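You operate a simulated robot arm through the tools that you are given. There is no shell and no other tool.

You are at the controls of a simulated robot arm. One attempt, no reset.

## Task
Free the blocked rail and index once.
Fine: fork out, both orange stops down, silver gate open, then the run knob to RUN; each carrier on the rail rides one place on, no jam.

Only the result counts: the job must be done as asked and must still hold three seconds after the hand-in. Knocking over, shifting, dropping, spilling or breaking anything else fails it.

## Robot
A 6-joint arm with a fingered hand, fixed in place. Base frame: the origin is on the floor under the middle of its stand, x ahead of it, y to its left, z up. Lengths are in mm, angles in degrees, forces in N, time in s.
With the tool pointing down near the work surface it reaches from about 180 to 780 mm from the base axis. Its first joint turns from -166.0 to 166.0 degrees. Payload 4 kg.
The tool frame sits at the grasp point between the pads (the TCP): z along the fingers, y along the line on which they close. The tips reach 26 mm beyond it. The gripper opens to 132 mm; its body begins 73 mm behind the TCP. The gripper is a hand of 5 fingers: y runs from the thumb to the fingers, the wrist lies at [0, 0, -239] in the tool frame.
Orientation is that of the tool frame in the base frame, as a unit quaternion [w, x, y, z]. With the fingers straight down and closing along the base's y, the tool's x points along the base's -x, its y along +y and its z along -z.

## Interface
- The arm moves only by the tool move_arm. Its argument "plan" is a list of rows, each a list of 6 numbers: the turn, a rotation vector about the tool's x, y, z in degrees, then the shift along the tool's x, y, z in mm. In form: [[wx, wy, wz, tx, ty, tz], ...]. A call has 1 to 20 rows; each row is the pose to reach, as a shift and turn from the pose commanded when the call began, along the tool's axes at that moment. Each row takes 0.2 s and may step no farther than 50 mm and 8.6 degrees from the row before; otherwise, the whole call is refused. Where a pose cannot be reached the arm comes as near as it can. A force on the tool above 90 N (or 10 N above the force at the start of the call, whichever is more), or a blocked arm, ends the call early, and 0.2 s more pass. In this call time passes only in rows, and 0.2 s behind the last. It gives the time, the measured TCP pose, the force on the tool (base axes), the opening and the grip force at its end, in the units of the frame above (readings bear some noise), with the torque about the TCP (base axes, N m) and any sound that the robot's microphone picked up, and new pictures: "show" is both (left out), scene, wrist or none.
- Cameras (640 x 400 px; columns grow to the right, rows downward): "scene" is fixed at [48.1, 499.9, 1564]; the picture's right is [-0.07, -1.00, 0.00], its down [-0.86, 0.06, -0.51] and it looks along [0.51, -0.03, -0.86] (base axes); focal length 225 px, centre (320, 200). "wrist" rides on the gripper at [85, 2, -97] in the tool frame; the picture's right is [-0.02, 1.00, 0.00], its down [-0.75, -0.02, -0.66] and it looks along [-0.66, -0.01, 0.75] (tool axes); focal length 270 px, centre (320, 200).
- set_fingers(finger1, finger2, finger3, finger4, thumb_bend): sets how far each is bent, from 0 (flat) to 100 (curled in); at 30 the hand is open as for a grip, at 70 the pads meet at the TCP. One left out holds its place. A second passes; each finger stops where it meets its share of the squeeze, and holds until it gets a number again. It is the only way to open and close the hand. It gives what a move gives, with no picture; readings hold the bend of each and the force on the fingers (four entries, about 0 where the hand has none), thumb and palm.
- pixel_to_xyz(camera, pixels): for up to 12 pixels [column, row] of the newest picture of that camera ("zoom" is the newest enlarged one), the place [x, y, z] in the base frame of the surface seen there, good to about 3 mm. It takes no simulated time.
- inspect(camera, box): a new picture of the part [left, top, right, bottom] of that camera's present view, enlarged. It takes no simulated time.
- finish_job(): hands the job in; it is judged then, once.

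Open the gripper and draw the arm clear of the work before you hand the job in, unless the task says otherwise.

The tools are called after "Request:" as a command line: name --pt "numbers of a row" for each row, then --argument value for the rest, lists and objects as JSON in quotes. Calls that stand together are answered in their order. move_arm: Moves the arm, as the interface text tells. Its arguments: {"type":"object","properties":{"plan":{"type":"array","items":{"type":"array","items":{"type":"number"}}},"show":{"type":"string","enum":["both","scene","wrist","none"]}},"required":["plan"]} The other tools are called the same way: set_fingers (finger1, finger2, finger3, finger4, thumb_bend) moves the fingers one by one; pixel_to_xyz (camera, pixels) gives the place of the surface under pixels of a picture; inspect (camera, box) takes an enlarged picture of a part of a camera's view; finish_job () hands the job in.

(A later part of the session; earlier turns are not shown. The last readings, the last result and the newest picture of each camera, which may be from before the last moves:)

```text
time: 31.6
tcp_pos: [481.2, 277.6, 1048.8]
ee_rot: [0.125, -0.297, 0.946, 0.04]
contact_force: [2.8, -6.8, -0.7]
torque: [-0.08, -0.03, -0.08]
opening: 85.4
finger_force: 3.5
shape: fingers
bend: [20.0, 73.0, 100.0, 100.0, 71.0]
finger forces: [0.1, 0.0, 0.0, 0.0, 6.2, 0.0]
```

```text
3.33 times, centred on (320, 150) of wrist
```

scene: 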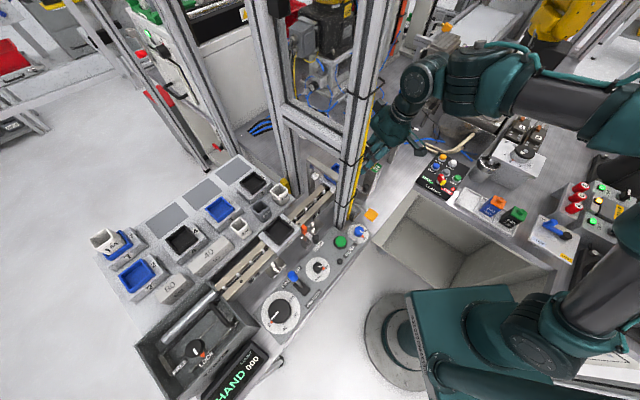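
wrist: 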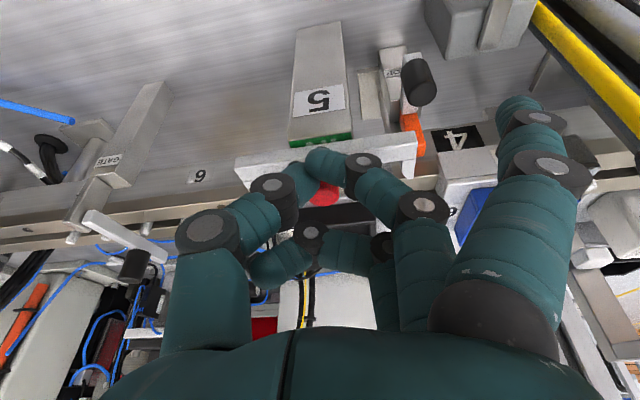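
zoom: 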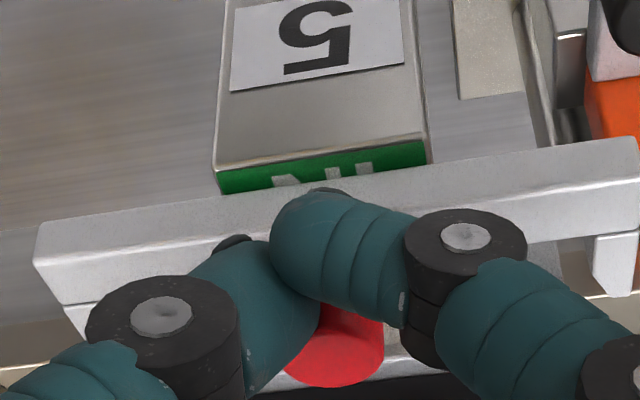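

f2 slipped past the knob front; the fork stays where it was. I'll open the pinch without pushing it back, then look.

Request:
set_fingers --finger2 50 --thumb_bend 50

Request:
move_arm --pt "0 0 0 -2.6 0 -9.7" --pt "0 0 0 -7.8 0 -29"

Request:
inspect --camera "wrist" --box '[220, 60, 420, 200]'

```text
time: 32.6
tcp_pos: [481.6, 277.9, 1051.1]
ee_rot: [0.125, -0.297, 0.946, 0.041]
contact_force: [-0.9, -0.4, -0.3]
torque: [-0.02, -0.01, -0.01]
opening: 116.3
finger_force: 0.1
shape: fingers
bend: [20.0, 50.0, 100.0, 100.0, 50.0]
finger forces: [0.0, 0.0, 0.0, 0.0, 0.0, 0.0]
```

```text
time: 33.2
tcp_pos: [482.0, 278.1, 1080.3]
ee_rot: [0.126, -0.297, 0.946, 0.04]
contact_force: [-1.1, -0.4, 0.0]
torque: [-0.02, 0.02, -0.03]
opening: 116.1
finger_force: 0.2
shape: fingers
bend: [20.0, 50.0, 100.0, 100.0, 50.0]
finger forces: [0.1, 0.1, 0.0, 0.0, 0.0, 0.0]
```

scene: 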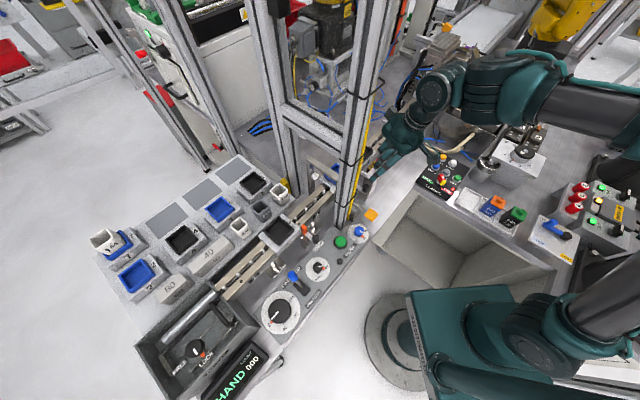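
wrist: 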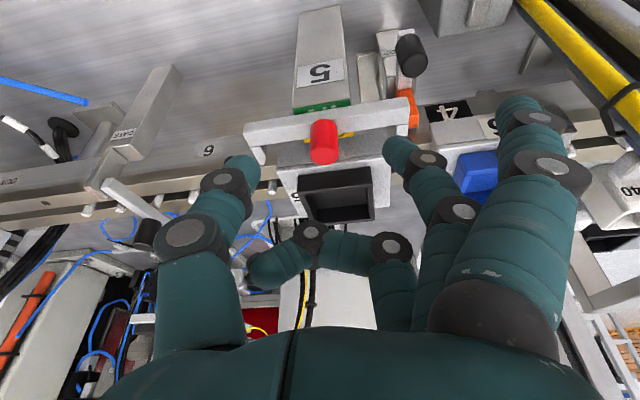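

```text
2.86 times, centred on (320, 130) of wrist
```

zoom: 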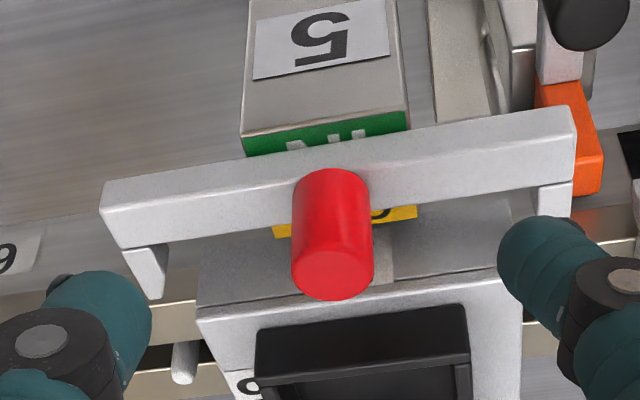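

The fork is partly out (yellow strip shows behind the bar, a green sliver remains). I'll measure the knob now for a re-grip further behind it.

Request:
pixel_to_xyz --camera "zoom" --pixels '[[333, 270], [333, 295], [333, 245], [296, 270], [370, 270], [333, 190], [500, 240], [145, 285], [360, 345], [560, 130], [115, 205], [160, 270]]'

```text
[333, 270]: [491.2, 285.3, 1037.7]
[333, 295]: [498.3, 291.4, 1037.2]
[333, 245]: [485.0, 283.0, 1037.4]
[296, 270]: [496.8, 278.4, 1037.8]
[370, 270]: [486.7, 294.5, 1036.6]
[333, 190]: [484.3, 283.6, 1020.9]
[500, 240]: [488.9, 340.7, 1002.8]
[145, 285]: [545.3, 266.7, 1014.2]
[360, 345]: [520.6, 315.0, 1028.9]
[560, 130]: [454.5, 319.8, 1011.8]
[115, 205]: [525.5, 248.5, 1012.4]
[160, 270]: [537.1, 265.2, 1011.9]
```

The fork has moved 22 mm and its tine ends (c≈574) are clear of the carrier plate. To be sure it's at its end, I'll re-grip slightly farther behind the knob and tug.

Request:
move_arm --pt "0 0 0 -7.6 2.4 8" --pt "0 0 0 -7.6 2.4 20" --pt "0 0 0 -7.6 2.4 32" --show "none"

Request:
set_fingers --finger2 72 --thumb_bend 74

Request:
inspect --camera "wrist" --box '[240, 90, 400, 210]'

```text
time: 34.0
tcp_pos: [494.3, 290.0, 1050.6]
ee_rot: [0.126, -0.297, 0.946, 0.04]
contact_force: [-1.0, 0.4, 0.0]
torque: [0.03, -0.02, 0.06]
opening: 116.7
finger_force: 0.1
shape: fingers
bend: [20.0, 50.0, 100.0, 100.0, 50.0]
finger forces: [0.1, 0.0, 0.0, 0.0, 0.1, 0.0]
```

```text
time: 35.0
tcp_pos: [494.0, 289.7, 1050.5]
ee_rot: [0.126, -0.297, 0.946, 0.04]
contact_force: [5.6, -3.8, -6.1]
torque: [-0.05, -0.06, 0.02]
opening: 90.3
finger_force: 6.9
shape: fingers
bend: [20.0, 69.0, 100.0, 100.0, 68.0]
finger forces: [0.0, 4.3, 0.0, 0.0, 10.0, 0.0]
```

```text
3.33 times, centred on (320, 150) of wrist
```

zoom: 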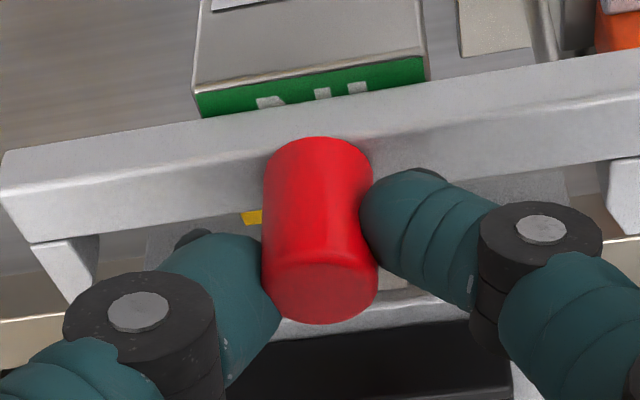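

Good grip, both digits behind the knob's middle. Tugging 9 mm toward the operator.

Request:
move_arm --pt "0 0 0 2.8 -0.5 -0.8" --pt "0 0 0 5.6 -1.0 -1.5" --pt "0 0 0 8.4 -1.6 -2.3" --show "wrist"

Request:
inspect --camera "wrist" --box '[240, 90, 400, 210]'

```text
time: 35.8
tcp_pos: [486.5, 283.9, 1052.6]
ee_rot: [0.126, -0.296, 0.946, 0.041]
contact_force: [7.5, -3.5, -2.2]
torque: [-0.07, -0.1, 0.02]
opening: 90.3
finger_force: 4.2
shape: fingers
bend: [20.0, 71.0, 100.0, 100.0, 69.0]
finger forces: [0.1, 0.9, 0.0, 0.0, 8.2, 0.2]
```

wrist: 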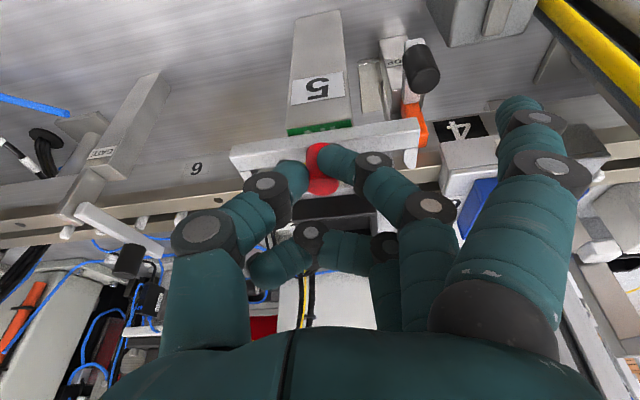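

```text
3.33 times, centred on (320, 150) of wrist
```

zoom: 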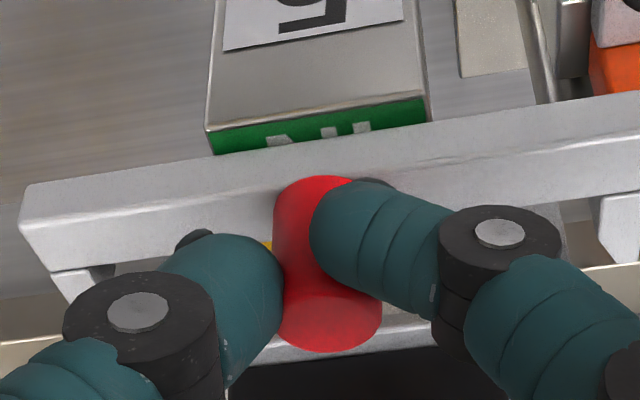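

The digits slipped while the fork stayed put, so it may be at its end; I want a positive check. I'll release, rise, and prepare f1 as a hook to pull from behind the knob.

Request:
set_fingers --finger2 50 --thumb_bend 50

Request:
move_arm --pt "0 0 0 -2.6 0 -9.7" --pt "0 0 0 -10.4 0 -38.6" --show "none"

Request:
set_fingers --finger1 60 --finger2 100 --finger3 100 --finger4 100 --thumb_bend 30

Request:
move_arm --pt "0 0 0 0 0 0" --show "wrist"

Request:
inspect --camera "wrist" --box '[240, 60, 440, 200]'

```text
time: 36.8
tcp_pos: [487.8, 283.8, 1051.8]
ee_rot: [0.125, -0.297, 0.946, 0.041]
contact_force: [0.8, -0.2, 0.2]
torque: [-0.04, 0.0, 0.01]
opening: 116.3
finger_force: 0.1
shape: fingers
bend: [20.0, 50.0, 100.0, 100.0, 50.0]
finger forces: [0.1, 0.0, 0.0, 0.0, 0.1, 0.0]
```

```text
time: 37.4
tcp_pos: [487.2, 282.8, 1088.9]
ee_rot: [0.125, -0.297, 0.946, 0.041]
contact_force: [0.2, 0.0, -0.1]
torque: [0.02, -0.02, -0.03]
opening: 116.5
finger_force: 0.2
shape: fingers
bend: [20.0, 50.0, 100.0, 100.0, 50.0]
finger forces: [0.1, 0.0, 0.0, 0.0, 0.1, 0.0]
```

```text
time: 38.4
tcp_pos: [488.0, 283.2, 1087.7]
ee_rot: [0.126, -0.297, 0.946, 0.04]
contact_force: [-0.6, 0.1, 0.4]
torque: [0.01, 0.0, -0.02]
opening: 91.1
finger_force: 0.0
shape: fingers
bend: [60.0, 100.0, 100.0, 100.0, 30.0]
finger forces: [0.0, 0.0, 0.0, 0.1, 0.1, 0.0]
```

```text
time: 38.8
tcp_pos: [487.0, 283.3, 1088.2]
ee_rot: [0.126, -0.298, 0.945, 0.04]
contact_force: [0.1, 0.5, 0.2]
torque: [-0.01, 0.0, -0.02]
opening: 90.8
finger_force: 0.0
shape: fingers
bend: [60.0, 100.0, 100.0, 100.0, 30.0]
finger forces: [0.0, 0.0, 0.0, 0.0, 0.0, 0.0]
```

wrist: 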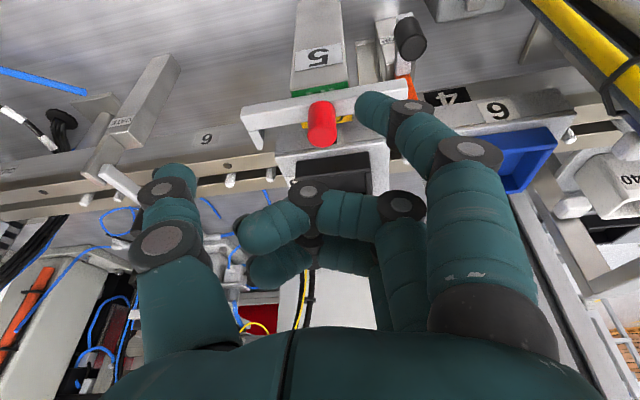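

```text
2.86 times, centred on (340, 130) of wrist
```

zoom: 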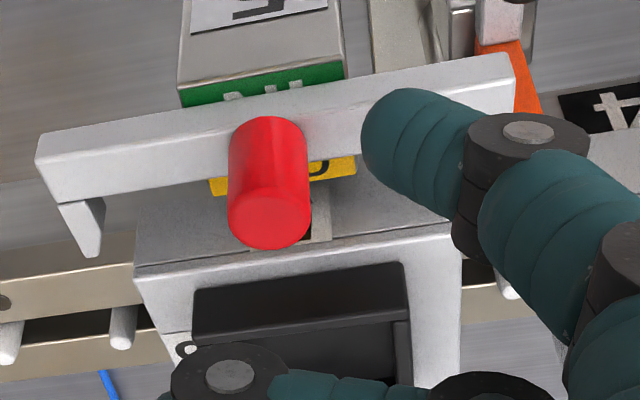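

f1 now forms a hook at (375,105). I'll measure its tip and the knob.

Request:
pixel_to_xyz --camera "zoom" --pixels '[[370, 130], [390, 100], [420, 140], [450, 180], [380, 170], [268, 220], [268, 243], [268, 195], [233, 220], [303, 220], [300, 320], [525, 130]]'

```text
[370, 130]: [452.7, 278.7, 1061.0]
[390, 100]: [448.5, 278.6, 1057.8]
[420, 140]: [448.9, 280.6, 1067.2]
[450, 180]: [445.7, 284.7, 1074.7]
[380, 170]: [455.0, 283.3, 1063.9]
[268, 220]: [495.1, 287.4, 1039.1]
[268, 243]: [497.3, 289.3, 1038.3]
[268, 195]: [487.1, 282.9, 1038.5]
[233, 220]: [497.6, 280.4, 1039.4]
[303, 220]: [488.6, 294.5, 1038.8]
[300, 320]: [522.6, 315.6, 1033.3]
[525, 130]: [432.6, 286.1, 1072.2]
```

I'll move f1 over to the far side of the knob (staying above), then check before lowering.

Request:
move_arm --pt "0 0 0 -24 -11 6.5" --pt "0 0 0 -48.5 -22 13" --pt "0 0 0 -44.5 -22 28" --show "wrist"

Request:
inspect --camera "wrist" --box '[240, 0, 440, 140]'

```text
time: 39.6
tcp_pos: [540.7, 293.1, 1074.3]
ee_rot: [0.126, -0.297, 0.946, 0.04]
contact_force: [-0.2, -0.2, 0.7]
torque: [0.04, 0.01, -0.02]
opening: 90.6
finger_force: 0.0
shape: fingers
bend: [60.0, 100.0, 100.0, 100.0, 30.0]
finger forces: [0.3, 0.0, 0.0, 0.1, 0.0, 0.0]
```

wrist: 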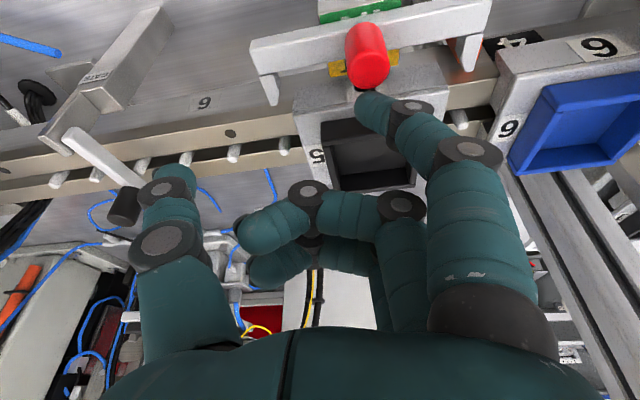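

```text
2.86 times, centred on (340, 70) of wrist
```

zoom: 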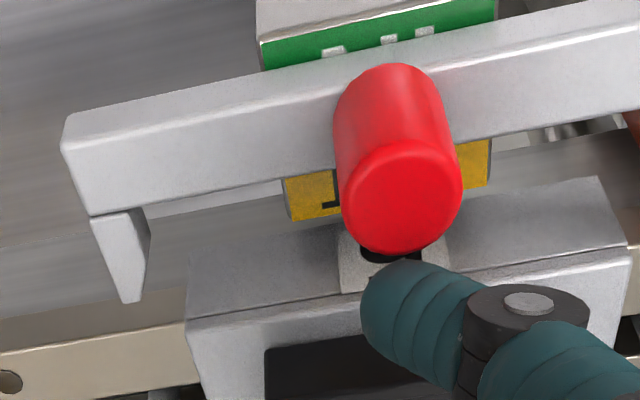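

f1's distal segment is just behind the knob. Lowering 16 mm into the gap between knob and box.

Request:
move_arm --pt "0 0 0 2.1 0 7.7" --pt "0 0 0 4.2 0 15.5" --show "wrist"

Request:
inspect --camera "wrist" --box '[240, 0, 440, 140]'

```text
time: 40.2
tcp_pos: [540.2, 292.8, 1059.3]
ee_rot: [0.125, -0.297, 0.946, 0.04]
contact_force: [0.0, 1.3, 1.0]
torque: [0.04, -0.02, -0.01]
opening: 92.4
finger_force: 0.4
shape: fingers
bend: [59.0, 100.0, 100.0, 100.0, 30.0]
finger forces: [1.5, 0.0, 0.0, 0.0, 0.0, 0.1]
```

wrist: 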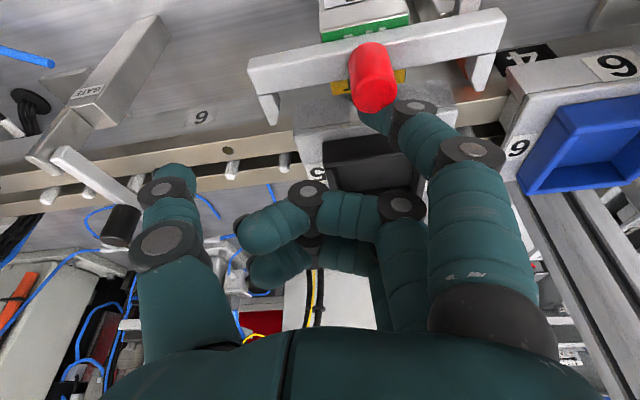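

```text
2.86 times, centred on (340, 70) of wrist
```

zoom: 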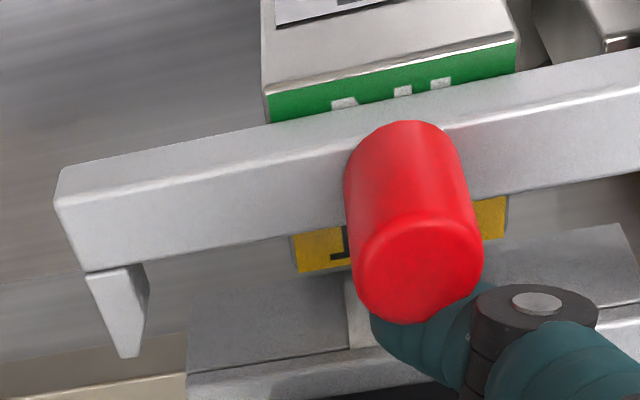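

f1 touches the knob from behind (1.5 N). Now pulling toward the operator in 3 mm steps.

Request:
move_arm --pt "0 0 0 2.8 -0.5 -0.8" --pt "0 0 0 5.6 -1.0 -1.5" --show "wrist"

Request:
inspect --camera "wrist" --box '[240, 0, 440, 140]'

```text
time: 40.8
tcp_pos: [537.8, 288.9, 1059.3]
ee_rot: [0.127, -0.298, 0.945, 0.041]
contact_force: [17.6, 14.0, 0.1]
torque: [0.44, -0.55, -0.71]
opening: 94.7
finger_force: 10.5
shape: fingers
bend: [57.0, 100.0, 100.0, 100.0, 30.0]
finger forces: [20.9, 0.1, 0.1, 0.1, 0.0, 0.1]
```

wrist: 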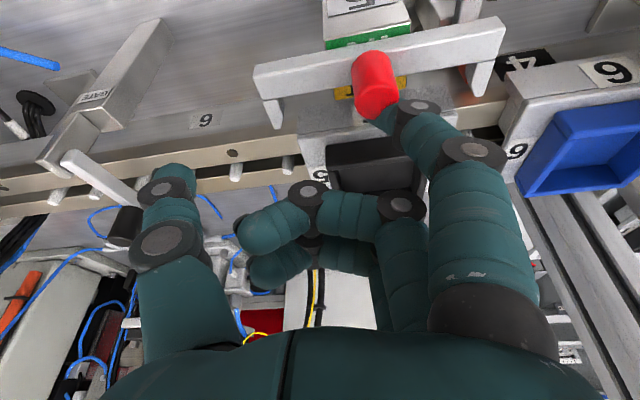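

```text
2.86 times, centred on (340, 70) of wrist
```

zoom: 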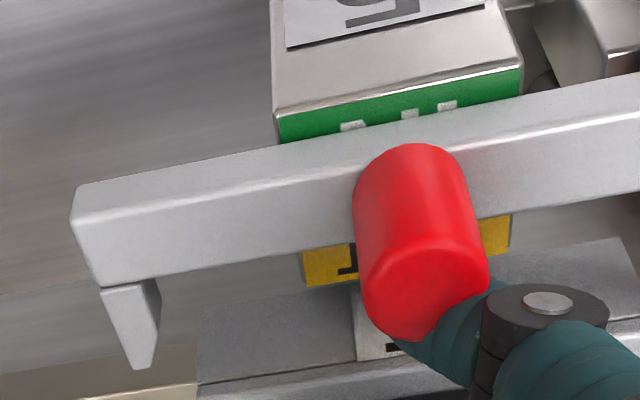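

The fork resists 22 N without moving: it's at its end stop, fully out. I'll back off and lift clear.

Request:
move_arm --pt "0 0 0 -5.6 1.0 1.5" --pt "0 0 0 -10.8 1.0 -17.8" --pt "0 0 0 -18.6 1.0 -46.8"

Request:
inspect --camera "scene" --box '[340, 110, 440, 200]'

Request:
inspect --camera "wrist" --box '[20, 90, 220, 240]'

```text
time: 41.6
tcp_pos: [536.8, 295.6, 1109.5]
ee_rot: [0.125, -0.298, 0.946, 0.041]
contact_force: [0.1, 0.4, -0.4]
torque: [0.05, 0.0, 0.01]
opening: 91.2
finger_force: 0.0
shape: fingers
bend: [60.0, 100.0, 100.0, 100.0, 30.0]
finger forces: [0.1, 0.0, 0.1, 0.1, 0.0, 0.0]
```

scene: 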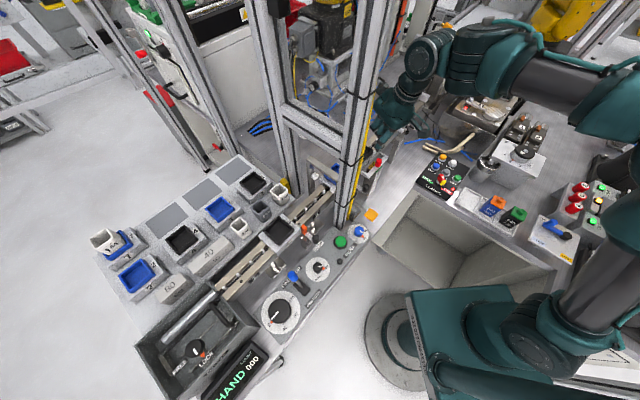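
wrist: 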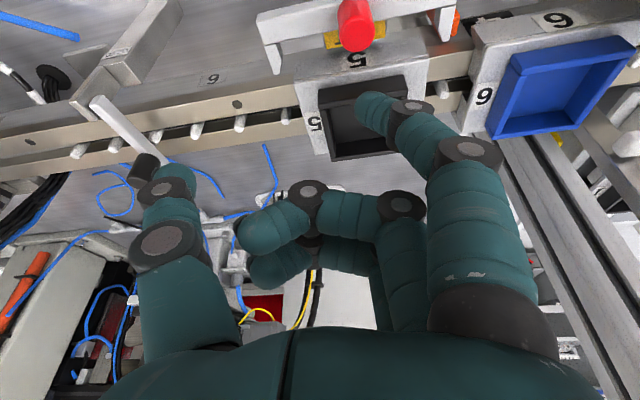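

```text
4.44 times, centred on (390, 155) of scene
```

zoom: 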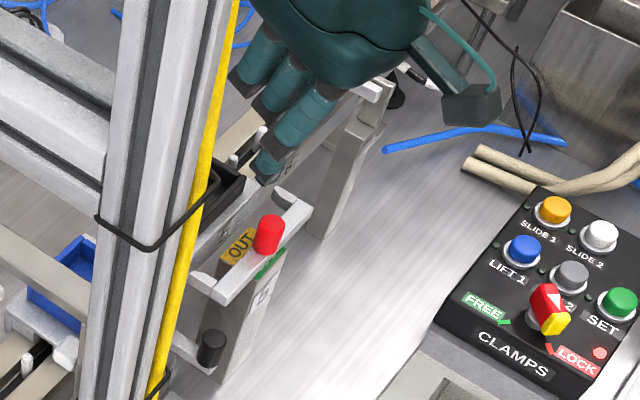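

```text
2.67 times, centred on (120, 165) of wrist
```

zoom: 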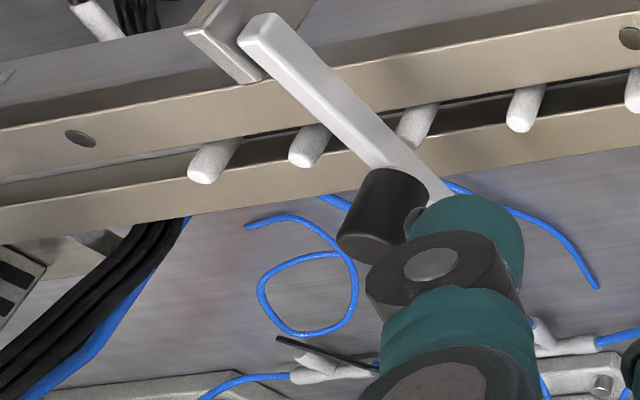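

The scene now shows "OUT" fully exposed. Next the gate: I'll set up the thumb–f2 pinch and move above the gate's black knob at about (664,208,1046).

Request:
set_fingers --finger1 20 --finger2 50 --thumb_bend 50

Request:
move_arm --pt "0 0 0 -11.5 -36 6.7" --pt "0 0 0 -23 -72 13.5" --pt "0 0 0 -35 -108 20" --pt "0 0 0 -46.5 -143.8 22"

Request:
inspect --camera "wrist" --box '[220, 70, 420, 210]'

```text
time: 42.6
tcp_pos: [536.7, 295.1, 1109.7]
ee_rot: [0.125, -0.297, 0.946, 0.04]
contact_force: [-0.7, 1.2, -0.4]
torque: [-0.02, 0.01, 0.02]
opening: 117.3
finger_force: 0.1
shape: fingers
bend: [20.0, 50.0, 100.0, 100.0, 50.0]
finger forces: [0.1, 0.0, 0.1, 0.0, 0.0, 0.0]
```

```text
time: 43.6
tcp_pos: [666.7, 206.6, 1103.8]
ee_rot: [0.126, -0.299, 0.945, 0.04]
contact_force: [-0.1, -0.4, 0.9]
torque: [-0.03, 0.01, -0.02]
opening: 117.4
finger_force: 0.1
shape: fingers
bend: [20.0, 50.0, 100.0, 100.0, 50.0]
finger forces: [0.1, 0.0, 0.0, 0.0, 0.1, 0.1]
```

scene: 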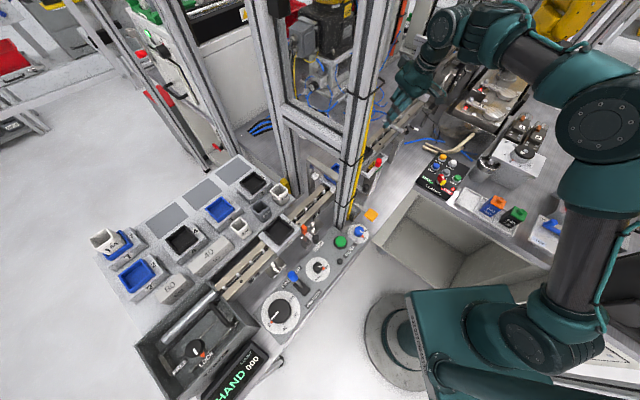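
wrist: 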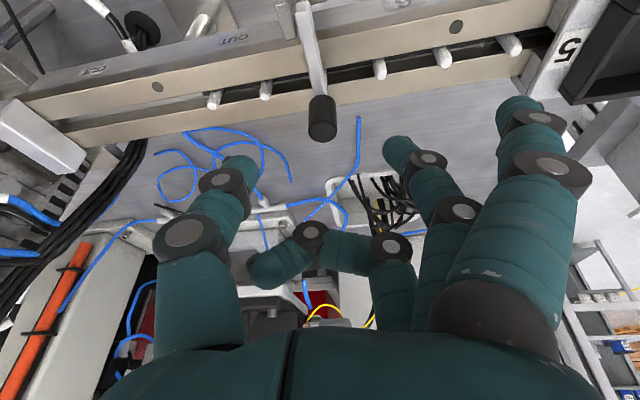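

```text
2.86 times, centred on (320, 140) of wrist
```

zoom: 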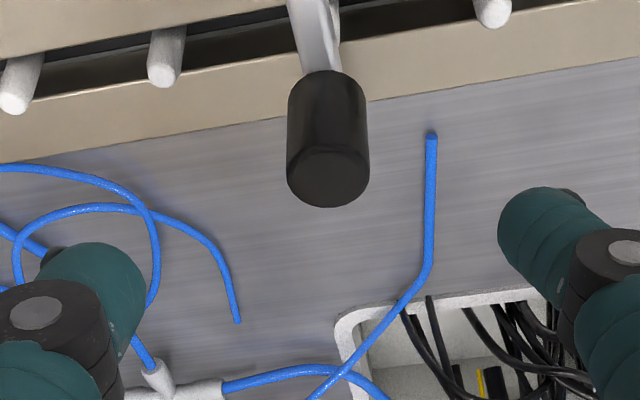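

The gate knob is at (322,118). I'll measure it and the bar, tab and nearby surfaces.

Request:
pixel_to_xyz --camera "zoom" --pixels '[[328, 180], [328, 203], [328, 155], [292, 178], [364, 178], [328, 100], [318, 40], [500, 220], [120, 270], [450, 300]]'

Request:
pixel_to_xyz --camera "wrist" --pixels '[[310, 50], [303, 15], [298, 6], [285, 15], [290, 35], [318, 95], [430, 75], [240, 100], [440, 25], [380, 68], [325, 90], [200, 60]]'

Request:
inspect --camera "wrist" --box '[230, 0, 390, 110]'

```text
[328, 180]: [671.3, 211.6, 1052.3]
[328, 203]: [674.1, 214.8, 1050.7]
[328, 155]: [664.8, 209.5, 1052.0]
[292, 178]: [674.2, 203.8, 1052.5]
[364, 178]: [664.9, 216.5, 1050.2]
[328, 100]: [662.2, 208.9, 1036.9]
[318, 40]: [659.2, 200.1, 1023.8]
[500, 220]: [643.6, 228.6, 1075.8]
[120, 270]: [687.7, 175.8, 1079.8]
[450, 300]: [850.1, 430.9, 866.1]
```

```text
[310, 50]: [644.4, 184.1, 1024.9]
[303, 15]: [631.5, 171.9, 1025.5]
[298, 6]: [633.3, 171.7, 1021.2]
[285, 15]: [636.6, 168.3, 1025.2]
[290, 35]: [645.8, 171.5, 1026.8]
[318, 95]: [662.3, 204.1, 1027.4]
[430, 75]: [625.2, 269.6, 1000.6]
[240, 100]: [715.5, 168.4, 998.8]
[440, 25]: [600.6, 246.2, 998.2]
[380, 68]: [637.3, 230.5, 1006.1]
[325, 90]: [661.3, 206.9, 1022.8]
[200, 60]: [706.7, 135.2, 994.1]
```

```text
3.64 times, centred on (310, 55) of wrist
```

zoom: 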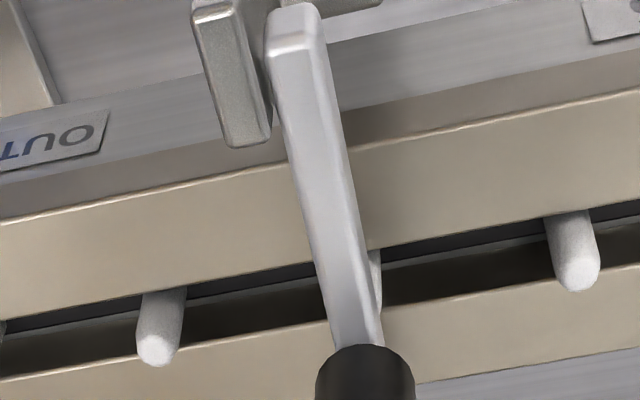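

Gate knob top centre ≈ (669.5, 210.5, 1051), bar top z≈1025. I'll lower the pinch around the knob.

Request:
move_arm --pt "0 0 0 3 1 15" --pt "0 0 0 6 2 30" --pt "0 0 0 8.7 2.6 44" --show "wrist"

Request:
inspect --camera "wrist" --box '[240, 90, 400, 210]'

```text
time: 44.4
tcp_pos: [667.1, 209.1, 1058.4]
ee_rot: [0.125, -0.297, 0.946, 0.04]
contact_force: [0.2, 0.2, -0.2]
torque: [0.0, -0.03, 0.01]
opening: 117.0
finger_force: 0.1
shape: fingers
bend: [20.0, 50.0, 100.0, 100.0, 50.0]
finger forces: [0.1, 0.1, 0.0, 0.1, 0.0, 0.0]
```

wrist: 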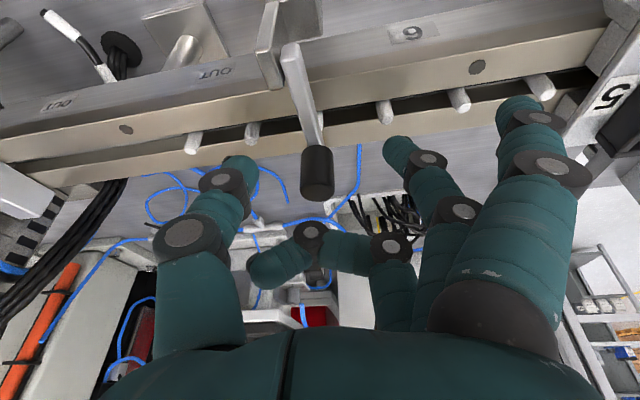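

```text
3.33 times, centred on (320, 150) of wrist
```

zoom: 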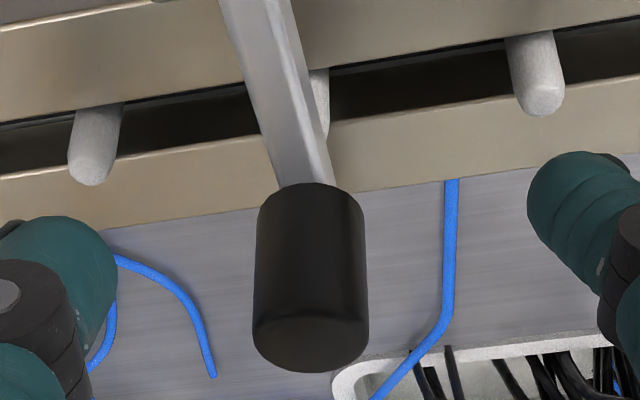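

The digits are slightly toward the operator side of the knob's middle, so I'll shift 5 mm away from the operator and close.

Request:
move_arm --pt "0 0 0 -4.7 0.9 1.3" --show "none"

Request:
set_fingers --finger2 72 --thumb_bend 72

Request:
inspect --camera "wrist" --box '[240, 90, 400, 210]'

```text
time: 44.8
tcp_pos: [670.4, 213.5, 1057.5]
ee_rot: [0.126, -0.297, 0.946, 0.04]
contact_force: [-0.1, 0.5, 0.3]
torque: [0.01, 0.01, 0.0]
opening: 117.2
finger_force: 0.0
shape: fingers
bend: [20.0, 50.0, 100.0, 100.0, 50.0]
finger forces: [0.0, 0.0, 0.0, 0.1, 0.0, 0.0]
```

```text
time: 45.8
tcp_pos: [668.9, 211.9, 1057.3]
ee_rot: [0.127, -0.296, 0.946, 0.04]
contact_force: [3.9, -4.7, -1.2]
torque: [-0.06, -0.09, 0.01]
opening: 92.8
finger_force: 6.5
shape: fingers
bend: [20.0, 70.0, 100.0, 100.0, 68.0]
finger forces: [0.0, 3.5, 0.1, 0.0, 9.7, 0.1]
```

```text
3.33 times, centred on (320, 150) of wrist
```

zoom: 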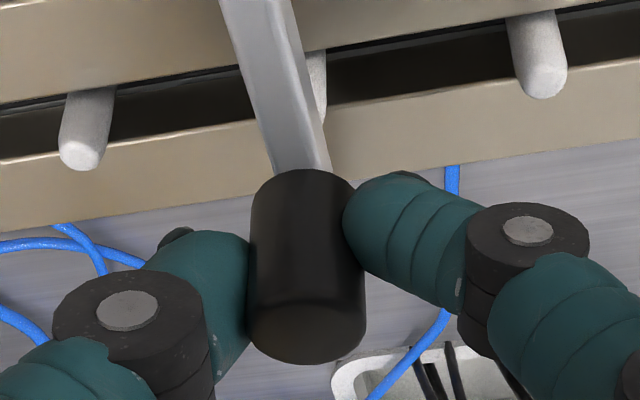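

Gripped, and a ~6 N sideways push doesn't swing it, so it likely lifts. I'll raise along a small arc (hinge near the tab) and see.

Request:
move_arm --pt "0 0 0 1.0 -0.4 -4.6" --pt "0 0 0 2.4 -0.8 -9.2" --show "wrist"

Request:
inspect --camera "wrist" --box '[240, 90, 400, 210]'

```text
time: 46.4
tcp_pos: [666.2, 209.2, 1064.2]
ee_rot: [0.126, -0.298, 0.945, 0.041]
contact_force: [8.0, -4.5, -0.3]
torque: [-0.04, -0.16, 0.03]
opening: 93.2
finger_force: 6.7
shape: fingers
bend: [20.0, 70.0, 100.0, 100.0, 68.0]
finger forces: [0.1, 2.6, 0.0, 0.1, 11.4, 0.0]
```

wrist: 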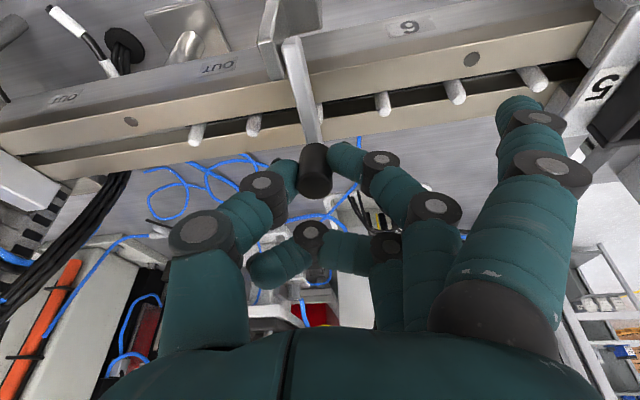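

```text
3.33 times, centred on (320, 150) of wrist
```

zoom: 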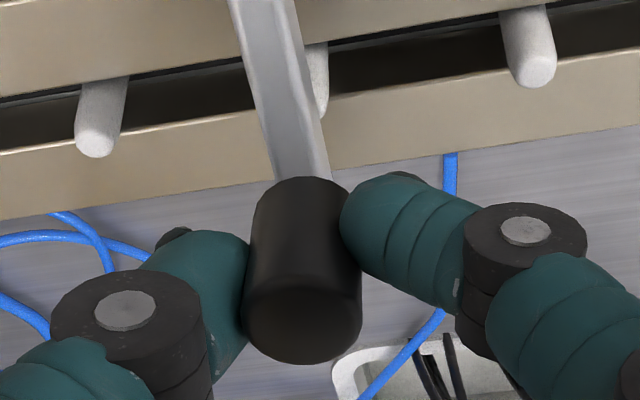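

The knob rises with the hand at little force, so it's a lifting hinge. Continuing the arc with a slight hand tilt.

Request:
move_arm --pt "0 -2.5 0 2.6 -0.5 -4.6" --pt "0 -5 0 5.4 -1.1 -9" --pt "0 -7.5 0 8.6 -1.7 -13.2" --pt "0 -10 0 12.2 -2.3 -17" --show "wrist"

Request:
inspect --camera "wrist" --box '[240, 90, 400, 210]'

```text
time: 47.4
tcp_pos: [652.3, 198.9, 1078.4]
ee_rot: [0.208, -0.293, 0.931, 0.065]
contact_force: [10.1, -3.4, 4.5]
torque: [-0.06, -0.28, -0.03]
opening: 93.2
finger_force: 7.4
shape: fingers
bend: [20.0, 71.0, 100.0, 100.0, 68.0]
finger forces: [0.1, 2.3, 0.0, 0.1, 12.3, 0.1]
```

wrist: 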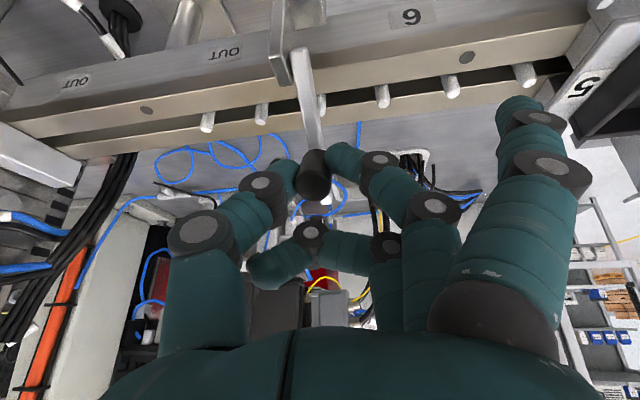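

```text
3.33 times, centred on (320, 150) of wrist
```

zoom: 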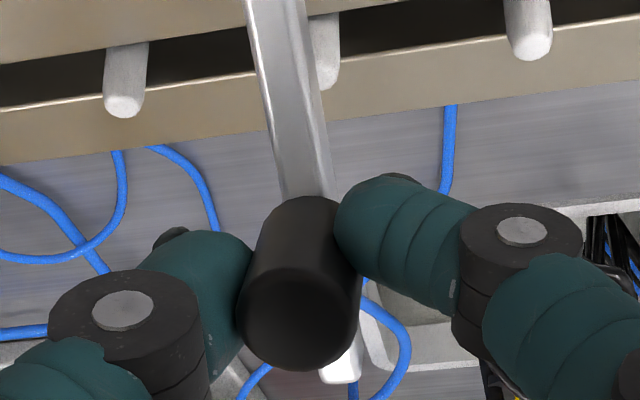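

The bar is clearly raised (~30°). Continuing the arc toward 60°.

Request:
move_arm --pt "0 -2.5 0 3.0 -0.7 -4.6" --pt "0 -5 0 6.2 -1.4 -8.8" --pt "0 -7.5 0 9.9 -2.2 -12.6" --pt "0 -10 0 13.8 -3.0 -16.2" --pt "0 -12.5 0 18.2 -3.8 -19.4" --pt "0 -15 0 22.7 -4.6 -22.3" --show "wrist"

Request:
inspect --camera "wrist" --box '[240, 90, 400, 210]'

```text
time: 48.8
tcp_pos: [629.4, 177.7, 1085.2]
ee_rot: [0.327, -0.281, 0.896, 0.103]
contact_force: [4.8, -4.0, -4.7]
torque: [0.0, -0.09, -0.04]
opening: 93.9
finger_force: 6.2
shape: fingers
bend: [20.0, 71.0, 100.0, 100.0, 68.0]
finger forces: [0.0, 3.3, 0.0, 0.0, 9.1, 0.1]
```

wrist: 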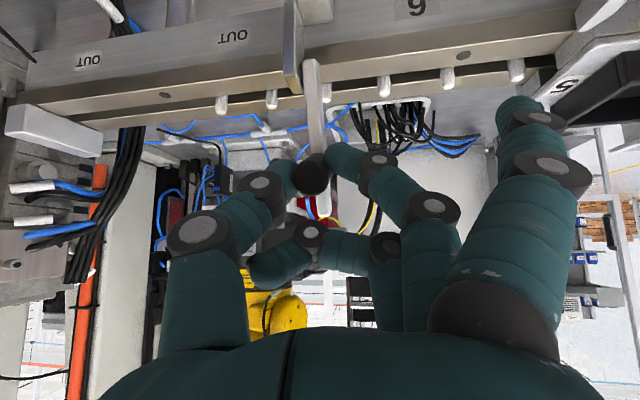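

```text
3.33 times, centred on (320, 150) of wrist
```

zoom: 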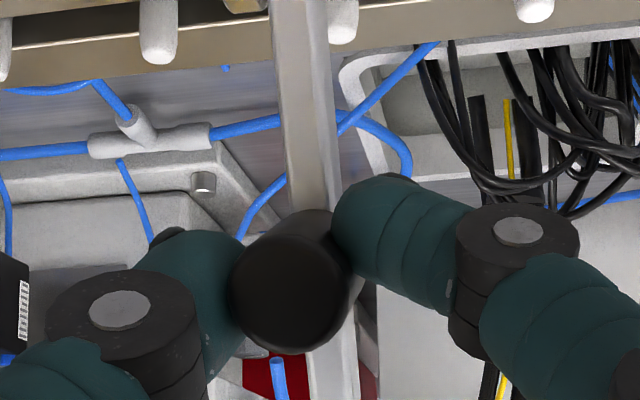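

About 60° open with low forces. Continuing toward 90°.

Request:
move_arm --pt "0 -2 0 4.2 -0.8 -3.1" --pt "0 -4 0 8.4 -1.6 -6.2" --pt "0 -6 0 13 -2.5 -8.8" --pt "0 -8 0 17.7 -3.3 -11.2" --pt "0 -10 0 22.7 -4.1 -13" --pt "0 -12 0 27.8 -4.8 -14.6" --show "both"

Request:
inspect --camera "wrist" --box '[240, 60, 400, 210]'

Request:
inspect --camera "scene" --box '[360, 60, 480, 160]'

```text
time: 50.2
tcp_pos: [608.7, 156.2, 1080.9]
ee_rot: [0.42, -0.269, 0.857, 0.132]
contact_force: [5.3, -2.4, -5.5]
torque: [0.0, 0.01, -0.09]
opening: 93.5
finger_force: 5.7
shape: fingers
bend: [20.0, 70.0, 100.0, 100.0, 67.0]
finger forces: [0.0, 3.5, 0.1, 0.1, 7.5, 0.0]
```

scene: 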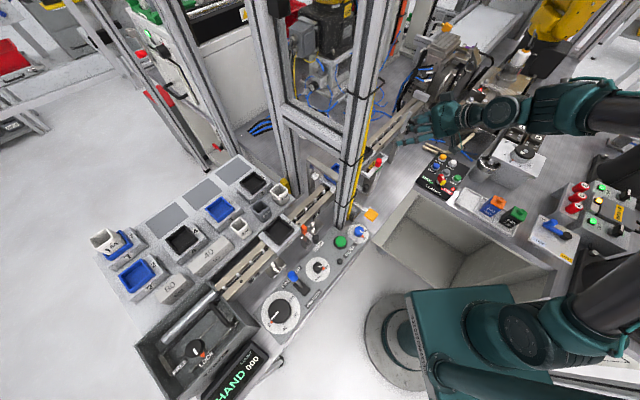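
wrist: 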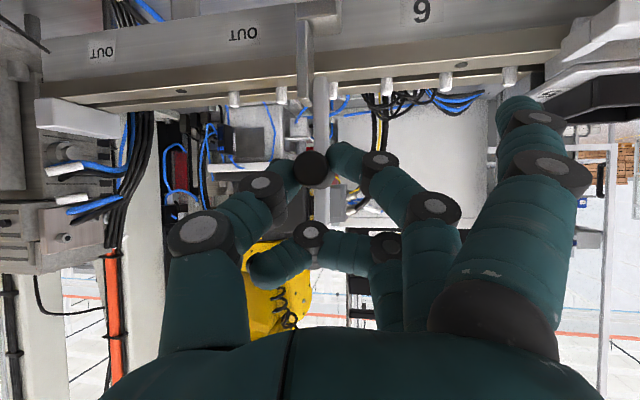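

```text
2.67 times, centred on (320, 135) of wrist
```

zoom: 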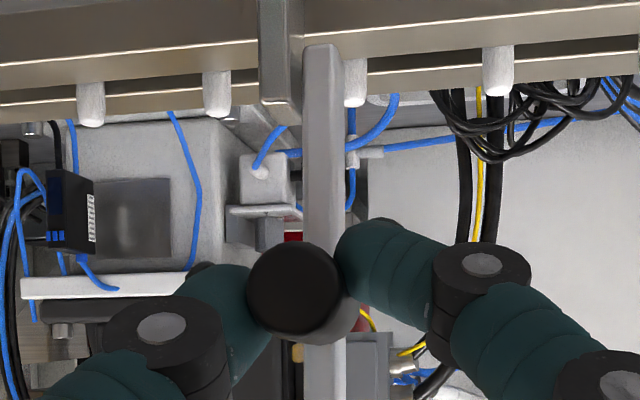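

```text
4.00 times, centred on (420, 110) of scene
```

zoom: 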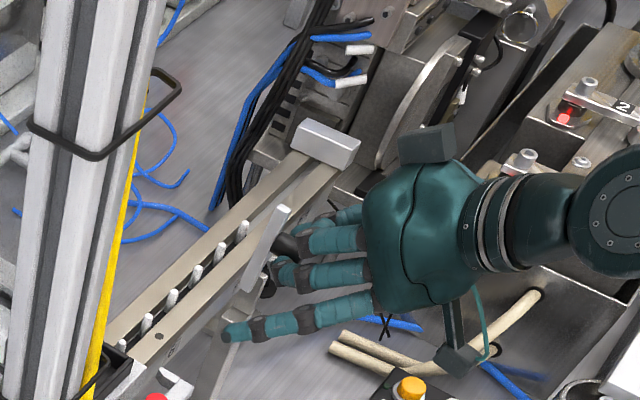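

The gate stands upright (~90°). I'll nudge it a bit further over to find its end so it can't fall shut.

Request:
move_arm --pt "0 -1.5 0 4.5 -0.8 -2.5" --pt "0 -3 0 9.0 -1.6 -5.0" --show "wrist"

Request:
inspect --camera "wrist" --box '[240, 60, 400, 210]'

Request:
inspect --camera "scene" --box '[380, 90, 450, 150]'

```text
time: 50.8
tcp_pos: [601.8, 148.4, 1079.5]
ee_rot: [0.443, -0.266, 0.845, 0.14]
contact_force: [10.3, 1.5, 3.3]
torque: [0.02, -0.13, -0.01]
opening: 92.9
finger_force: 6.2
shape: fingers
bend: [20.0, 70.0, 100.0, 100.0, 67.0]
finger forces: [0.1, 3.2, 0.0, 0.0, 9.0, 0.0]
```

wrist: 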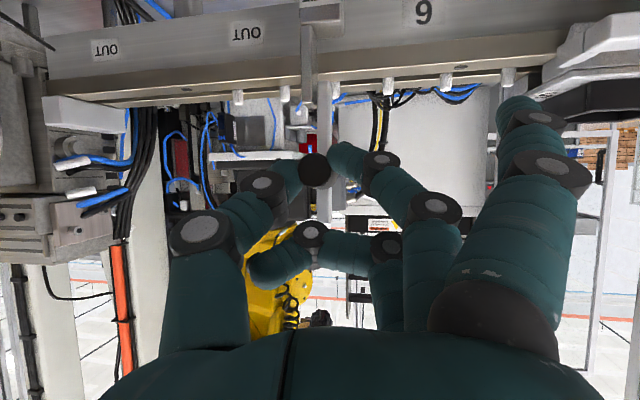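

```text
2.67 times, centred on (320, 135) of wrist
```

zoom: 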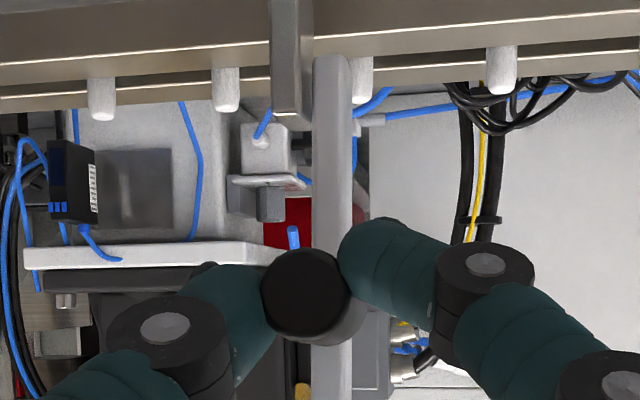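

```text
6.67 times, centred on (415, 120) of scene
```

zoom: 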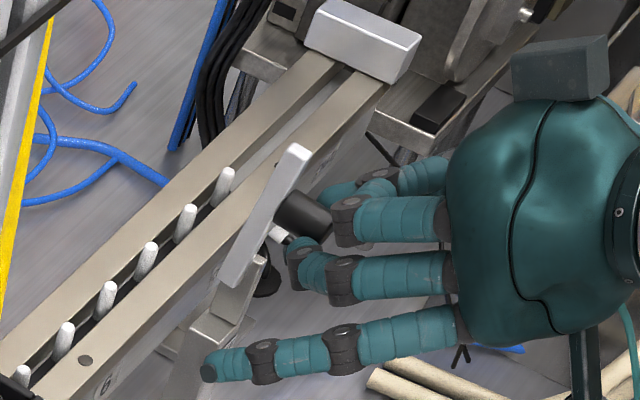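

Resistance rose to ~8 N, so the gate appears at its limit. I'll measure the bar's ends to get its angle.

Request:
pixel_to_xyz --camera "zoom" --pixels '[[297, 158], [285, 175], [265, 215], [245, 250], [232, 275], [255, 262], [300, 210], [270, 190]]'

Request:
pixel_to_xyz --camera "wrist" --pixels '[[324, 90], [325, 120], [325, 140], [324, 200], [313, 170], [307, 90]]'

```text
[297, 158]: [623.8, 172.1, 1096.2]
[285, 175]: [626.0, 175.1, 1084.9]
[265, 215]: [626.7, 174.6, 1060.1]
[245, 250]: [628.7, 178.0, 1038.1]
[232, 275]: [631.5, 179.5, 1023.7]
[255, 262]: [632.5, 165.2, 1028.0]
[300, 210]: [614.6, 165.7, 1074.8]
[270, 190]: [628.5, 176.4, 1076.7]
```

```text
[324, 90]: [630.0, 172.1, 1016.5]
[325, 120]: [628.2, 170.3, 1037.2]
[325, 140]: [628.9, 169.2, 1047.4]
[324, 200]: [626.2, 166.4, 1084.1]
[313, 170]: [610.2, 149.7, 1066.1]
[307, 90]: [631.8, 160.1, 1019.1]
```

The bar leans about 7° past vertical, so the gate is fully open and stable. I'll release and back away along the finger axis.

Request:
set_fingers --finger2 45 --thumb_bend 45

Request:
move_arm --pt "0 0 0 0 0 -20" --pt "0 0 0 0 0 -50" --pt "0 0 0 -15 0 -95"

Request:
inspect --camera "scene" --box '[360, 80, 450, 160]'

```text
time: 51.8
tcp_pos: [601.8, 148.2, 1078.0]
ee_rot: [0.441, -0.265, 0.846, 0.139]
contact_force: [-0.2, 0.1, 0.2]
torque: [0.01, 0.0, -0.01]
opening: 124.6
finger_force: 0.1
shape: fingers
bend: [20.0, 45.0, 100.0, 100.0, 45.0]
finger forces: [0.1, 0.0, 0.0, 0.0, 0.0, 0.0]
```

```text
time: 52.6
tcp_pos: [545.0, 108.4, 1144.5]
ee_rot: [0.441, -0.266, 0.846, 0.14]
contact_force: [0.0, 0.0, -0.2]
torque: [0.02, 0.0, 0.02]
opening: 124.7
finger_force: 0.0
shape: fingers
bend: [20.0, 45.0, 100.0, 100.0, 45.0]
finger forces: [0.1, 0.0, 0.0, 0.0, 0.1, 0.1]
```

scene: 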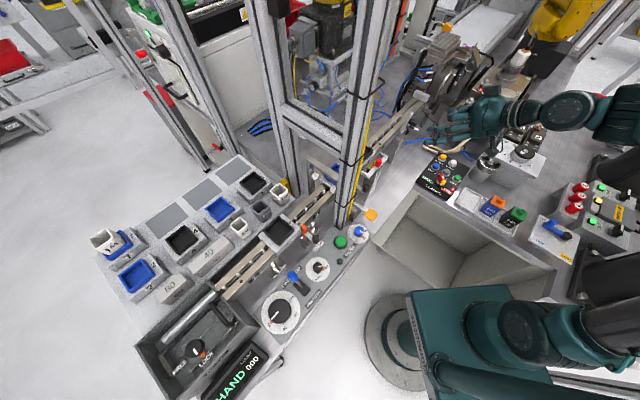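
wrist: 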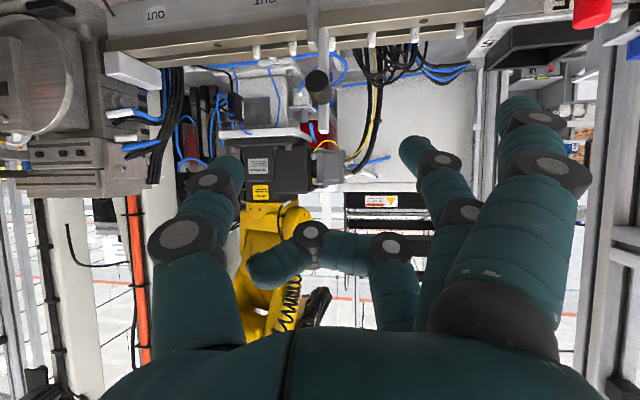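

```text
5.00 times, centred on (405, 120) of scene
```

zoom: 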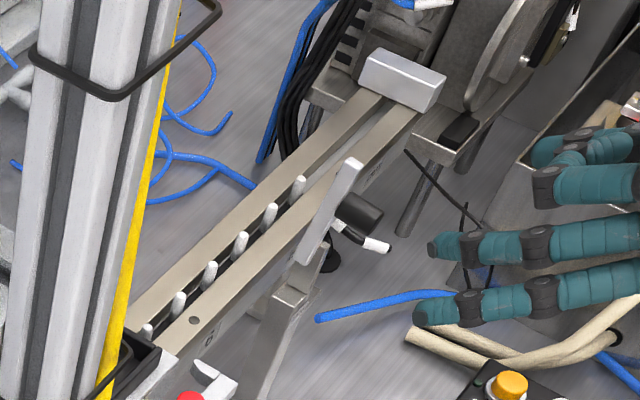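

The gate stays open and the fork reads OUT. Next is stop 1: I'll set f1 as pointer, turn the hand to yaw −45° vertical and move back to the operator side at height 1140.

Request:
set_fingers --finger1 25 --finger2 100 --finger3 100 --finger4 100 --thumb_bend 40

Request:
move_arm --pt "3.18 3.79 6.12 6.2 16.5 -8.2" --pt "6.37 7.58 12.2 12.4 33 -16.4" --pt "9.55 11.4 18.4 18.7 49.6 -24.7" --pt "12.7 15.2 24.5 24.9 66 -32.9" --pt "15.9 19 30.6 31 82.7 -41" --pt "19.1 22.8 36.7 37.3 99.2 -49.3" --pt "22.3 26.5 42.8 43.5 115.7 -57.5" --pt "25.5 30.3 48.9 49.7 132.3 -65.7" --pt "28.6 34.1 55 56 148.8 -74" --pt "31.8 37.9 61.2 62.2 165.3 -82.2" --pt "35 41.7 67.3 68.4 181.9 -90.4" --pt "38.2 45.5 73.4 74.6 198.4 -98.6"

```text
time: 53.6
tcp_pos: [544.2, 106.7, 1144.3]
ee_rot: [0.442, -0.266, 0.845, 0.14]
contact_force: [1.2, -0.5, -1.0]
torque: [0.01, 0.04, 0.0]
opening: 128.3
finger_force: 0.0
shape: fingers
bend: [25.0, 100.0, 100.0, 100.0, 40.0]
finger forces: [0.1, 0.0, 0.0, 0.0, 0.0, 0.0]
```

```text
time: 56.2
tcp_pos: [329.5, 201.7, 1138.6]
ee_rot: [0.0, 0.384, 0.923, 0.001]
contact_force: [0.7, 0.0, 1.0]
torque: [0.02, -0.01, 0.0]
opening: 128.1
finger_force: 0.0
shape: fingers
bend: [25.0, 100.0, 100.0, 100.0, 40.0]
finger forces: [0.1, 0.0, 0.0, 0.0, 0.0, 0.0]
```

scene: 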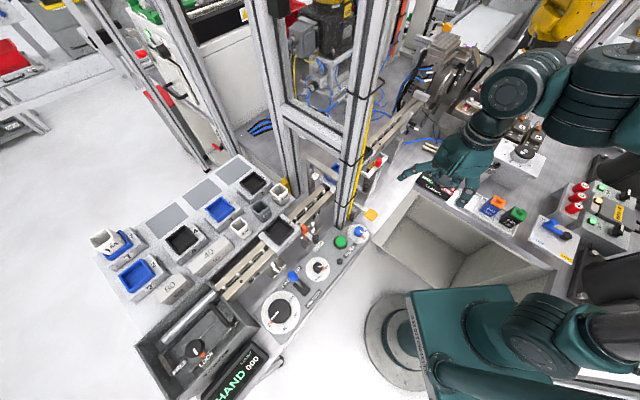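
wrist: 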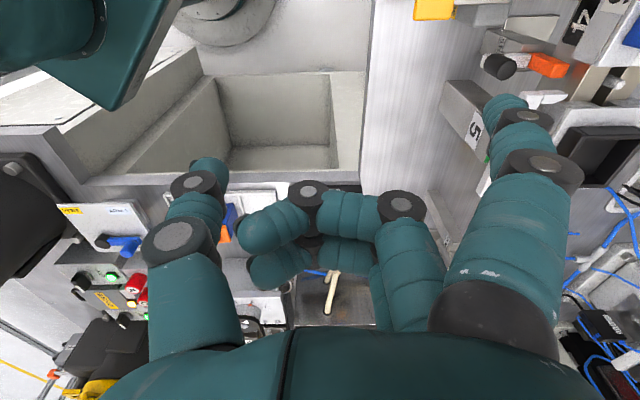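

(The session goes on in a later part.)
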